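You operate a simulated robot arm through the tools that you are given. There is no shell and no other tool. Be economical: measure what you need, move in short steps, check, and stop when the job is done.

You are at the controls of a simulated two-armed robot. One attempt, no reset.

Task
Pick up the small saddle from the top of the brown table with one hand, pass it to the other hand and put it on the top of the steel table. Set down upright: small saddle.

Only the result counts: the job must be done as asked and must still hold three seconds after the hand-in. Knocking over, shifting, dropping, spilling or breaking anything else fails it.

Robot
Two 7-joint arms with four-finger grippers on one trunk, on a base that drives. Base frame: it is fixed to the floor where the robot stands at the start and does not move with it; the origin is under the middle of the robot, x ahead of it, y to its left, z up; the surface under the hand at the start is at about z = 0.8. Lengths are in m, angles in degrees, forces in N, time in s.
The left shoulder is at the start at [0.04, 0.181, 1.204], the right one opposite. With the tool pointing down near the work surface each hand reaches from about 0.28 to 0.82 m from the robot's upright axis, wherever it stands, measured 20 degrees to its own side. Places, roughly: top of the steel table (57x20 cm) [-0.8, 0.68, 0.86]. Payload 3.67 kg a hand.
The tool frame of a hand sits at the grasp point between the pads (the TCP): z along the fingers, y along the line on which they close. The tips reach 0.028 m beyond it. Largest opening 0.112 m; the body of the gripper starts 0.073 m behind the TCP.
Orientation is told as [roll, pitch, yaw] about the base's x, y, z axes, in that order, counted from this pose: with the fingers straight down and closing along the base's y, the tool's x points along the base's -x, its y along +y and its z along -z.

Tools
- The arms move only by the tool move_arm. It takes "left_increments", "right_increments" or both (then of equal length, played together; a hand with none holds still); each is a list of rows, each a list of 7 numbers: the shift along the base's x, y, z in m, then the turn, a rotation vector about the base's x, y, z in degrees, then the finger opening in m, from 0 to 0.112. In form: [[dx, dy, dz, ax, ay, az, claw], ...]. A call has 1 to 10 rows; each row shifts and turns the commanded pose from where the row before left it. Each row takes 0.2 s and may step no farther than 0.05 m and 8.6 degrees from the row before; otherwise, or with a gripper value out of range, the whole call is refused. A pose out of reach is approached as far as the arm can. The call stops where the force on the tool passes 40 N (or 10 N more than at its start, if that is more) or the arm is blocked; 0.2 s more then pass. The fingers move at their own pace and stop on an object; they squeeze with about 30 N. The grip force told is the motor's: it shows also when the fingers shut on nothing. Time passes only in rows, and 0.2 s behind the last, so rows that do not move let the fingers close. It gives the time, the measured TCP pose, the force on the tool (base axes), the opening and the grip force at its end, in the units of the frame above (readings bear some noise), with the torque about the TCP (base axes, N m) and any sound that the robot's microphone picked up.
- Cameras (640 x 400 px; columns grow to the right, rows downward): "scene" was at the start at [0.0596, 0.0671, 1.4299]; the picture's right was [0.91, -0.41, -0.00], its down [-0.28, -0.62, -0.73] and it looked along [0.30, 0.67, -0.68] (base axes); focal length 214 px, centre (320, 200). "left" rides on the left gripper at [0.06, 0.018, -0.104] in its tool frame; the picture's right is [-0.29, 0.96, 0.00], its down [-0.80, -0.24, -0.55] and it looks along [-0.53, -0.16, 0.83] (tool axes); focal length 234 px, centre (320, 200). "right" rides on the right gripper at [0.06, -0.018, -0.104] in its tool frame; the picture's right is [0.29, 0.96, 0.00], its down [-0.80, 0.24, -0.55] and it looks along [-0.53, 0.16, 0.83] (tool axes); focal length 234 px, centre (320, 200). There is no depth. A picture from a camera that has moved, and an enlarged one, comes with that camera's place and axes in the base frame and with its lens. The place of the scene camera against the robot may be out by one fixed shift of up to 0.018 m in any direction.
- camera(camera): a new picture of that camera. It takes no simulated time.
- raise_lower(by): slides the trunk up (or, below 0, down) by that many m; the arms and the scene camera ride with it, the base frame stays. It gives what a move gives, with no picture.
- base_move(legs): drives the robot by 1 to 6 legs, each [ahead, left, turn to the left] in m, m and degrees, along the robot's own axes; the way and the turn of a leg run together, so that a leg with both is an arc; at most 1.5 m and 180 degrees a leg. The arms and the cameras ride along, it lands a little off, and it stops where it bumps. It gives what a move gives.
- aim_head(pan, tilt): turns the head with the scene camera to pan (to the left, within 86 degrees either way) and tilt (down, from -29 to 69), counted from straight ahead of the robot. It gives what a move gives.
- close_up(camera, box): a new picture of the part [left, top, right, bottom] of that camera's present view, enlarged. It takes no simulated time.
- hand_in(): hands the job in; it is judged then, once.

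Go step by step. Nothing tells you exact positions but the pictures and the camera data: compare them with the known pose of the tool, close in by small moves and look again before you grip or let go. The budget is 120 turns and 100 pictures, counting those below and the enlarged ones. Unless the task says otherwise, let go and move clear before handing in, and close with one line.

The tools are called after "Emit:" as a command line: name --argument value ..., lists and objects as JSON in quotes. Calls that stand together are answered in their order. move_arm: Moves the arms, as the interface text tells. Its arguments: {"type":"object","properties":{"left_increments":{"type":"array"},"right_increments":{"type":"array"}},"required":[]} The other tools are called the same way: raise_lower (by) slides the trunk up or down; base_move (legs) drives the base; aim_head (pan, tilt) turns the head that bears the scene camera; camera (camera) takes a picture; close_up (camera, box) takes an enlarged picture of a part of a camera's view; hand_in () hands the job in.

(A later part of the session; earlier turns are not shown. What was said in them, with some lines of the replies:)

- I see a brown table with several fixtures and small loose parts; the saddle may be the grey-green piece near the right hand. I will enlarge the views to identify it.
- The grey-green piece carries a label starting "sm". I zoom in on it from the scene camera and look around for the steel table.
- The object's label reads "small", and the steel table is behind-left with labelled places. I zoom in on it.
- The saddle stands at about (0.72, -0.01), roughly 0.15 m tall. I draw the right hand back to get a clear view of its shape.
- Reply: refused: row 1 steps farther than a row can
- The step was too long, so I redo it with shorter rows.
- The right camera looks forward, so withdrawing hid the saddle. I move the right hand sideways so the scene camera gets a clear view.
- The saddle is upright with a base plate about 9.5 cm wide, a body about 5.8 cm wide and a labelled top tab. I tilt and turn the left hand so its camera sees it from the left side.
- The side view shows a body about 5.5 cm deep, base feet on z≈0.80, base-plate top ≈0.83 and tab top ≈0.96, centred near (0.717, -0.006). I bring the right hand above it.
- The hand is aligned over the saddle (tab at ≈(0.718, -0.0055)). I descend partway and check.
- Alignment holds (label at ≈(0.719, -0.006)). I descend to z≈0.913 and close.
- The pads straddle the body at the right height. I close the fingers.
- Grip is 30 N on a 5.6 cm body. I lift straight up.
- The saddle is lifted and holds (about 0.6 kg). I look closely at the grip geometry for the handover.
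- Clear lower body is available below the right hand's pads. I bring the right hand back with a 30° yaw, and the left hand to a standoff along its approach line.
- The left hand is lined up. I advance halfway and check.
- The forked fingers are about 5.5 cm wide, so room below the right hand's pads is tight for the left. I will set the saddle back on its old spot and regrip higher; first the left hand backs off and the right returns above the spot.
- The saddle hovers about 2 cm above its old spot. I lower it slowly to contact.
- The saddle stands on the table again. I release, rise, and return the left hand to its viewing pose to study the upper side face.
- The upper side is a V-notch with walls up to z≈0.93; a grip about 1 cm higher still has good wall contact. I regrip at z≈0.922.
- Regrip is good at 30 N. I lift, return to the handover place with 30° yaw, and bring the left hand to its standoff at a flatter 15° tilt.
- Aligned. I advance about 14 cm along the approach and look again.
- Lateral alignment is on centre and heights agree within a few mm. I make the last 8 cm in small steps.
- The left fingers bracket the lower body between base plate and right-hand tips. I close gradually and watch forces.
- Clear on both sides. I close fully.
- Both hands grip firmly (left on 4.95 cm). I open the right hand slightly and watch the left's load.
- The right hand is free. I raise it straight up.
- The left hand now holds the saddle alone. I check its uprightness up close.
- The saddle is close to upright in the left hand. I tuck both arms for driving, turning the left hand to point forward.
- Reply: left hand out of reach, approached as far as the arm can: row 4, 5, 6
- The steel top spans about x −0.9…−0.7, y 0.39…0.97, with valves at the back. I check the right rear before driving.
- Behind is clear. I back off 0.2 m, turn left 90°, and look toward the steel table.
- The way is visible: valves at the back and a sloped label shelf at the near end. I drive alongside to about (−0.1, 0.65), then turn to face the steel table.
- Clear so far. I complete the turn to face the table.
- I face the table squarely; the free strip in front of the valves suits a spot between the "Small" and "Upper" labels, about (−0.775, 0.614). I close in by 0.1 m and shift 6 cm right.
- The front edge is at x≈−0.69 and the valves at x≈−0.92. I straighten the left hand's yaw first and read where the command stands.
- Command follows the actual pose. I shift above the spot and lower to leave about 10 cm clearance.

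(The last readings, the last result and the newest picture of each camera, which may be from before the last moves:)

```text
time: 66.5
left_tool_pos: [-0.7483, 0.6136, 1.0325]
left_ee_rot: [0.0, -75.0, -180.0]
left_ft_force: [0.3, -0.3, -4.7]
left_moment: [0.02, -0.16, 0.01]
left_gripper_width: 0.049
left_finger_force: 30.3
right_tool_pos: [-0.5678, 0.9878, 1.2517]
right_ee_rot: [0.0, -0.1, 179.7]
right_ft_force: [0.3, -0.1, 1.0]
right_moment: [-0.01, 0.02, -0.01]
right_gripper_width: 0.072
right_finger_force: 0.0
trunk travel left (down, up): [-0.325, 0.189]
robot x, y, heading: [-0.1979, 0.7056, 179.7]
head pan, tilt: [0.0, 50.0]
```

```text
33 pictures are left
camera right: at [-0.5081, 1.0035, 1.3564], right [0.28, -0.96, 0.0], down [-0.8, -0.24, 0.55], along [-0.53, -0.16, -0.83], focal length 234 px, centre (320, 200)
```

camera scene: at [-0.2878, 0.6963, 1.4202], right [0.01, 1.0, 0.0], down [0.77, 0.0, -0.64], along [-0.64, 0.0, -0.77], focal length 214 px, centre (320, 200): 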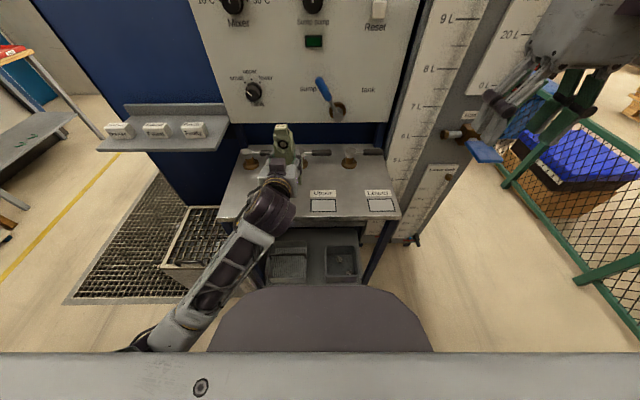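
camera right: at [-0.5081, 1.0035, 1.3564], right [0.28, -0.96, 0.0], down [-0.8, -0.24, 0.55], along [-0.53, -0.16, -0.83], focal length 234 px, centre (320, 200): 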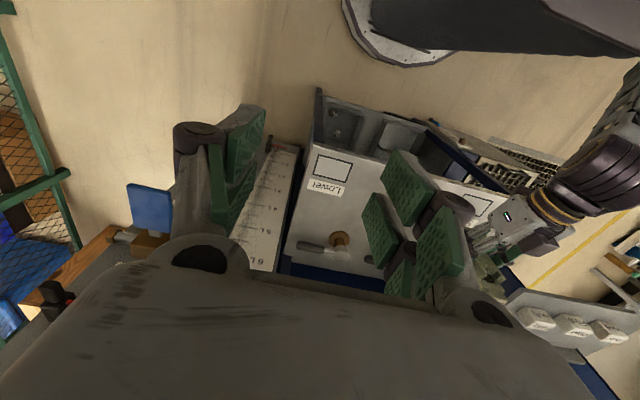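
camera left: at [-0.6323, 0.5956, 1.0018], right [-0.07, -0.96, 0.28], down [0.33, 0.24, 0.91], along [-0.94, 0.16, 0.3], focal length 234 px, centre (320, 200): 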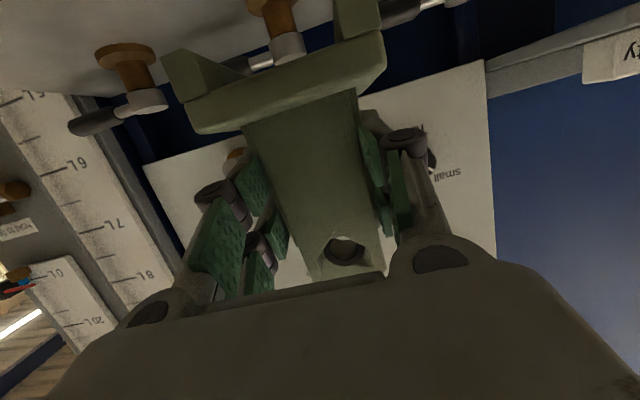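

The saddle sits level over the spot, with the predicted plate edges matching the picture within a few pixels and 8 cm to the valves. I lower to about 1 cm above expected contact.

Emit:
move_arm --left_increments '[[0, 0, -0.04, 0, 0, 0, 0.03], [0, 0, -0.03, 0, 0, 0, 0.03], [0, 0, -0.018, 0, 0, 0, 0.03]]'

Emit:
camera --camera "left"

Emit:
close_up --camera "scene" --box '[210, 100, 420, 230]'

```text
time: 67.3
left_tool_pos: [-0.7477, 0.6134, 0.9432]
left_ee_rot: [0.3, -74.8, 179.8]
left_ft_force: [1.1, 0.0, -6.0]
left_moment: [-0.01, -0.16, -0.05]
left_gripper_width: 0.0492
left_finger_force: 30.0
right_tool_pos: [-0.5679, 0.9876, 1.2529]
right_ee_rot: [0.0, 0.0, 179.7]
right_ft_force: [0.7, 0.2, -0.5]
right_moment: [0.02, 0.01, 0.0]
right_gripper_width: 0.0719
right_finger_force: 0.0
trunk travel left (down, up): [-0.325, 0.189]
robot x, y, heading: [-0.1956, 0.7033, 179.8]
head pan, tilt: [0.0, 50.0]
```

```text
32 pictures are left
camera left: at [-0.6324, 0.5957, 0.9128], right [-0.07, -0.96, 0.28], down [0.33, 0.24, 0.91], along [-0.94, 0.16, 0.29], focal length 234 px, centre (320, 200)
```

left: 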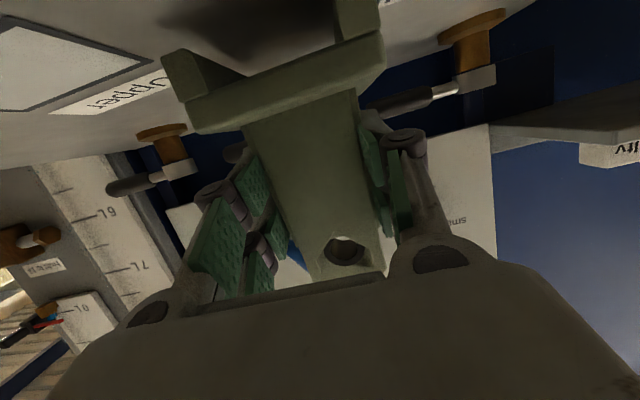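

```text
3.05 times, centred on (315, 165) of scene
camera zoom: at [-0.2881, 0.6965, 1.4202], right [0.01, 1.0, 0.0], down [0.77, 0.0, -0.64], along [-0.64, 0.0, -0.77], focal length 654 px, centre (335, 307)
```

zoom: 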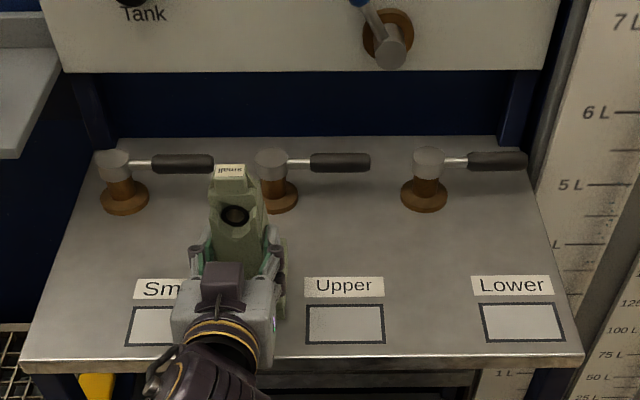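

Free space confirmed around the base. I lower in fine steps toward contact.

Emit:
move_arm --left_increments '[[0, 0, -0.004, 0, 0, 0, 0.03], [0, 0, -0.003, 0, 0, 0, 0.03], [0, 0, -0.002, 0, 0, 0, 0.03], [0, 0, 0, 0, 0, 0, 0.03]]'

Emit:
move_arm --left_increments '[[0, 0, -0.001, 0, 0, 0, 0.03], [0, 0, -0.001, 0, 0, 0, 0.03], [0, 0, 0, 0, 0, 0, 0.03]]'

```text
time: 68.3
left_tool_pos: [-0.749, 0.6136, 0.9353]
left_ee_rot: [0.0, -74.8, 180.0]
left_ft_force: [-0.6, -0.3, -5.3]
left_moment: [0.01, -0.14, 0.02]
left_gripper_width: 0.0488
left_finger_force: 30.1
right_tool_pos: [-0.5679, 0.9879, 1.2523]
right_ee_rot: [0.1, 0.0, 179.7]
right_ft_force: [0.4, -0.2, -0.3]
right_moment: [0.0, 0.0, 0.04]
right_gripper_width: 0.0718
right_finger_force: 0.1
trunk travel left (down, up): [-0.325, 0.189]
robot x, y, heading: [-0.1994, 0.7044, 179.7]
head pan, tilt: [0.0, 50.0]
```

```text
time: 69.1
left_tool_pos: [-0.7493, 0.6132, 0.9311]
left_ee_rot: [0.0, -74.8, 180.0]
left_ft_force: [0.7, -0.6, -6.3]
left_moment: [-0.02, -0.17, 0.03]
left_gripper_width: 0.0492
left_finger_force: 29.9
right_tool_pos: [-0.5689, 0.9871, 1.2519]
right_ee_rot: [0.0, 0.0, 179.8]
right_ft_force: [-0.4, 0.4, -0.8]
right_moment: [0.0, -0.03, 0.07]
right_gripper_width: 0.0721
right_finger_force: 0.0
trunk travel left (down, up): [-0.325, 0.189]
robot x, y, heading: [-0.1951, 0.7037, 179.8]
head pan, tilt: [0.0, 50.0]
```

Still hanging freely at z≈0.932; I continue in 1 mm steps.

Emit:
move_arm --left_increments '[[0, 0, -0.001, 0, 0, 0, 0.03], [0, 0, -0.001, 0, 0, 0, 0.03], [0, 0, 0, 0, 0, 0, 0.03]]'

Emit:
move_arm --left_increments '[[0, 0, -0.001, 0, 0, 0, 0.03], [0, 0, -0.001, 0, 0, 0, 0.03], [0, 0, 0, 0, 0, 0, 0.03]]'

Emit:
camera --camera "left"

```text
time: 69.9
left_tool_pos: [-0.7487, 0.6132, 0.9321]
left_ee_rot: [0.1, -75.0, 180.0]
left_ft_force: [-1.2, -0.3, -0.1]
left_moment: [-0.34, 0.47, -0.01]
left_gripper_width: 0.049
left_finger_force: 30.0
right_tool_pos: [-0.5671, 0.9878, 1.2518]
right_ee_rot: [0.0, 0.0, 179.7]
right_ft_force: [-0.2, 0.2, 0.5]
right_moment: [0.02, -0.01, 0.03]
right_gripper_width: 0.0721
right_finger_force: 0.0
trunk travel left (down, up): [-0.325, 0.189]
robot x, y, heading: [-0.195, 0.7038, 179.7]
head pan, tilt: [0.0, 50.0]
```

```text
time: 70.7
left_tool_pos: [-0.7479, 0.6146, 0.931]
left_ee_rot: [0.0, -75.1, -179.9]
left_ft_force: [-2.0, 1.6, 9.8]
left_moment: [-0.24, 0.44, -0.15]
left_gripper_width: 0.0489
left_finger_force: 29.6
right_tool_pos: [-0.5665, 0.9889, 1.252]
right_ee_rot: [0.1, 0.0, 179.7]
right_ft_force: [-0.8, -0.7, 0.2]
right_moment: [0.01, -0.02, 0.01]
right_gripper_width: 0.0718
right_finger_force: 0.1
trunk travel left (down, up): [-0.325, 0.189]
robot x, y, heading: [-0.1967, 0.7039, 179.8]
head pan, tilt: [0.0, 50.0]
```

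```text
30 pictures are left
camera left: at [-0.6328, 0.5961, 0.9002], right [-0.07, -0.96, 0.28], down [0.33, 0.24, 0.91], along [-0.94, 0.16, 0.3], focal length 234 px, centre (320, 200)
```

left: 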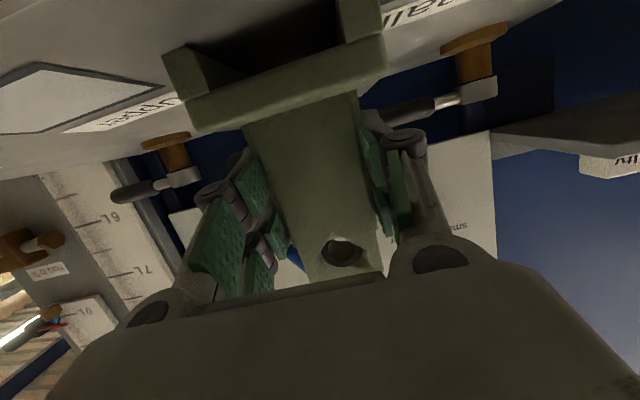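

The base is on the table (contact force 10 N). I ease 1 mm up, then open slowly.

Emit:
move_arm --left_increments '[[0, 0, 0.001, 0, 0, 0, 0.03], [0, 0, 0, 0, 0, 0, 0.053], [0, 0, 0, 0, 0, 0, 0.06], [0, 0, 0, 0, 0, 0, 0.075], [0, 0, 0, 0, 0, 0, 0.09]]'

Emit:
camera --camera "left"

Emit:
close_up --camera "scene" --box '[210, 100, 420, 230]'

```text
time: 71.9
left_tool_pos: [-0.7487, 0.6142, 0.9302]
left_ee_rot: [0.0, -74.9, -180.0]
left_ft_force: [0.0, 0.0, 1.1]
left_moment: [0.02, 0.0, 0.01]
left_gripper_width: 0.0898
left_finger_force: 0.0
right_tool_pos: [-0.5684, 0.9882, 1.2514]
right_ee_rot: [0.1, 0.0, 179.8]
right_ft_force: [-0.3, 0.7, 0.2]
right_moment: [0.01, 0.01, -0.02]
right_gripper_width: 0.072
right_finger_force: 0.1
trunk travel left (down, up): [-0.325, 0.189]
robot x, y, heading: [-0.1969, 0.7077, 179.6]
head pan, tilt: [0.0, 50.0]
```

```text
29 pictures are left
camera left: at [-0.633, 0.5961, 0.9005], right [-0.07, -0.96, 0.28], down [0.33, 0.24, 0.91], along [-0.94, 0.16, 0.3], focal length 234 px, centre (320, 200)
```

left: 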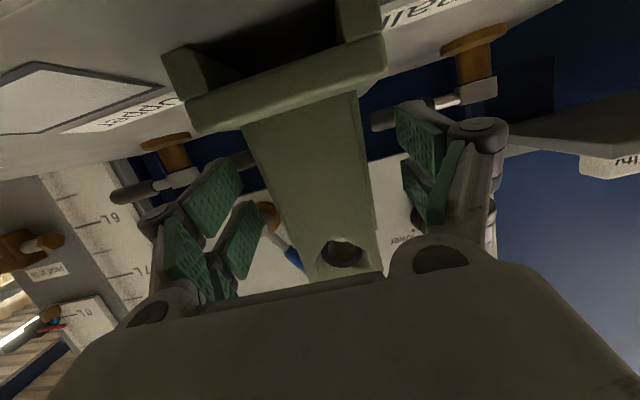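

```text
3.05 times, centred on (315, 165) of scene
camera zoom: at [-0.2875, 0.6966, 1.4203], right [0.01, 1.0, 0.0], down [0.77, 0.0, -0.64], along [-0.64, 0.0, -0.77], focal length 654 px, centre (335, 307)
```

zoom: 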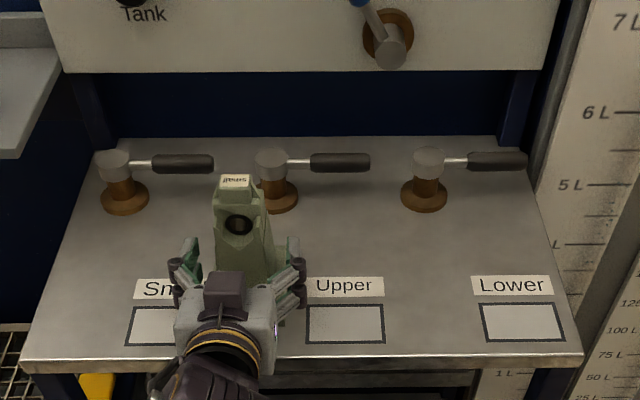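

The saddle stands free and did not move. I withdraw the left hand back along its approach line.

Emit:
move_arm --left_increments '[[0.019, 0, 0.0052, 0, 0, 0, 0.09], [0.029, 0, 0.0078, 0, 0, 0, 0.09], [0.039, 0, 0.0104, 0, 0, 0, 0.09], [0.039, 0, 0.012, 0, 0, 0, 0.09]]'

Emit:
camera --camera "left"

Emit:
close_up --camera "scene" --box '[210, 100, 420, 230]'

```text
time: 72.9
left_tool_pos: [-0.6299, 0.6038, 0.9462]
left_ee_rot: [8.2, -74.0, 172.8]
left_ft_force: [-0.1, -0.9, 0.5]
left_moment: [0.0, -0.02, -0.01]
left_gripper_width: 0.0901
left_finger_force: 0.1
right_tool_pos: [-0.5668, 0.9872, 1.2528]
right_ee_rot: [0.0, 0.0, 179.7]
right_ft_force: [-0.2, 0.6, 0.0]
right_moment: [0.01, -0.01, -0.01]
right_gripper_width: 0.0719
right_finger_force: 0.1
trunk travel left (down, up): [-0.325, 0.189]
robot x, y, heading: [-0.1952, 0.7032, 179.6]
head pan, tilt: [0.0, 50.0]
```

```text
27 pictures are left
camera left: at [-0.5139, 0.5873, 0.9184], right [-0.07, -0.95, 0.31], down [0.31, 0.28, 0.91], along [-0.95, 0.16, 0.28], focal length 234 px, centre (320, 200)
```

left: 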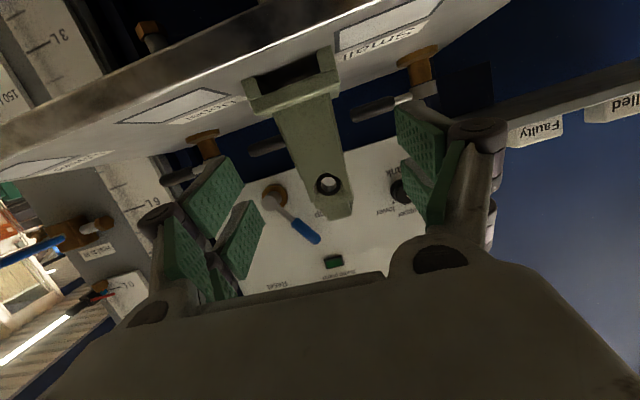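

```text
3.05 times, centred on (315, 165) of scene
camera zoom: at [-0.287, 0.6966, 1.4204], right [0.01, 1.0, 0.0], down [0.77, 0.0, -0.64], along [-0.64, 0.0, -0.77], focal length 654 px, centre (335, 307)
```

zoom: 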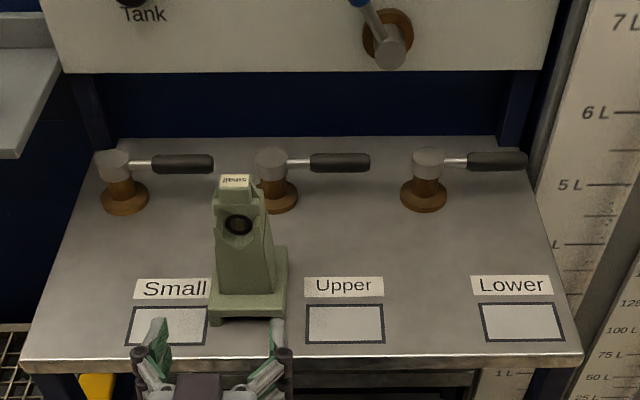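

The saddle stands upright on the steel table, nothing else was touched, and both hands are clear. I hand in.

Emit:
hand_in

```text
The job is handed in.
```

The small saddle is standing upright on the steel table, between the "Small" and "Upper" labels. The right hand picked it up and passed it to the left hand, which set it down. Both hands were clear at hand-in, and nothing else was moved as far as the pictures show.
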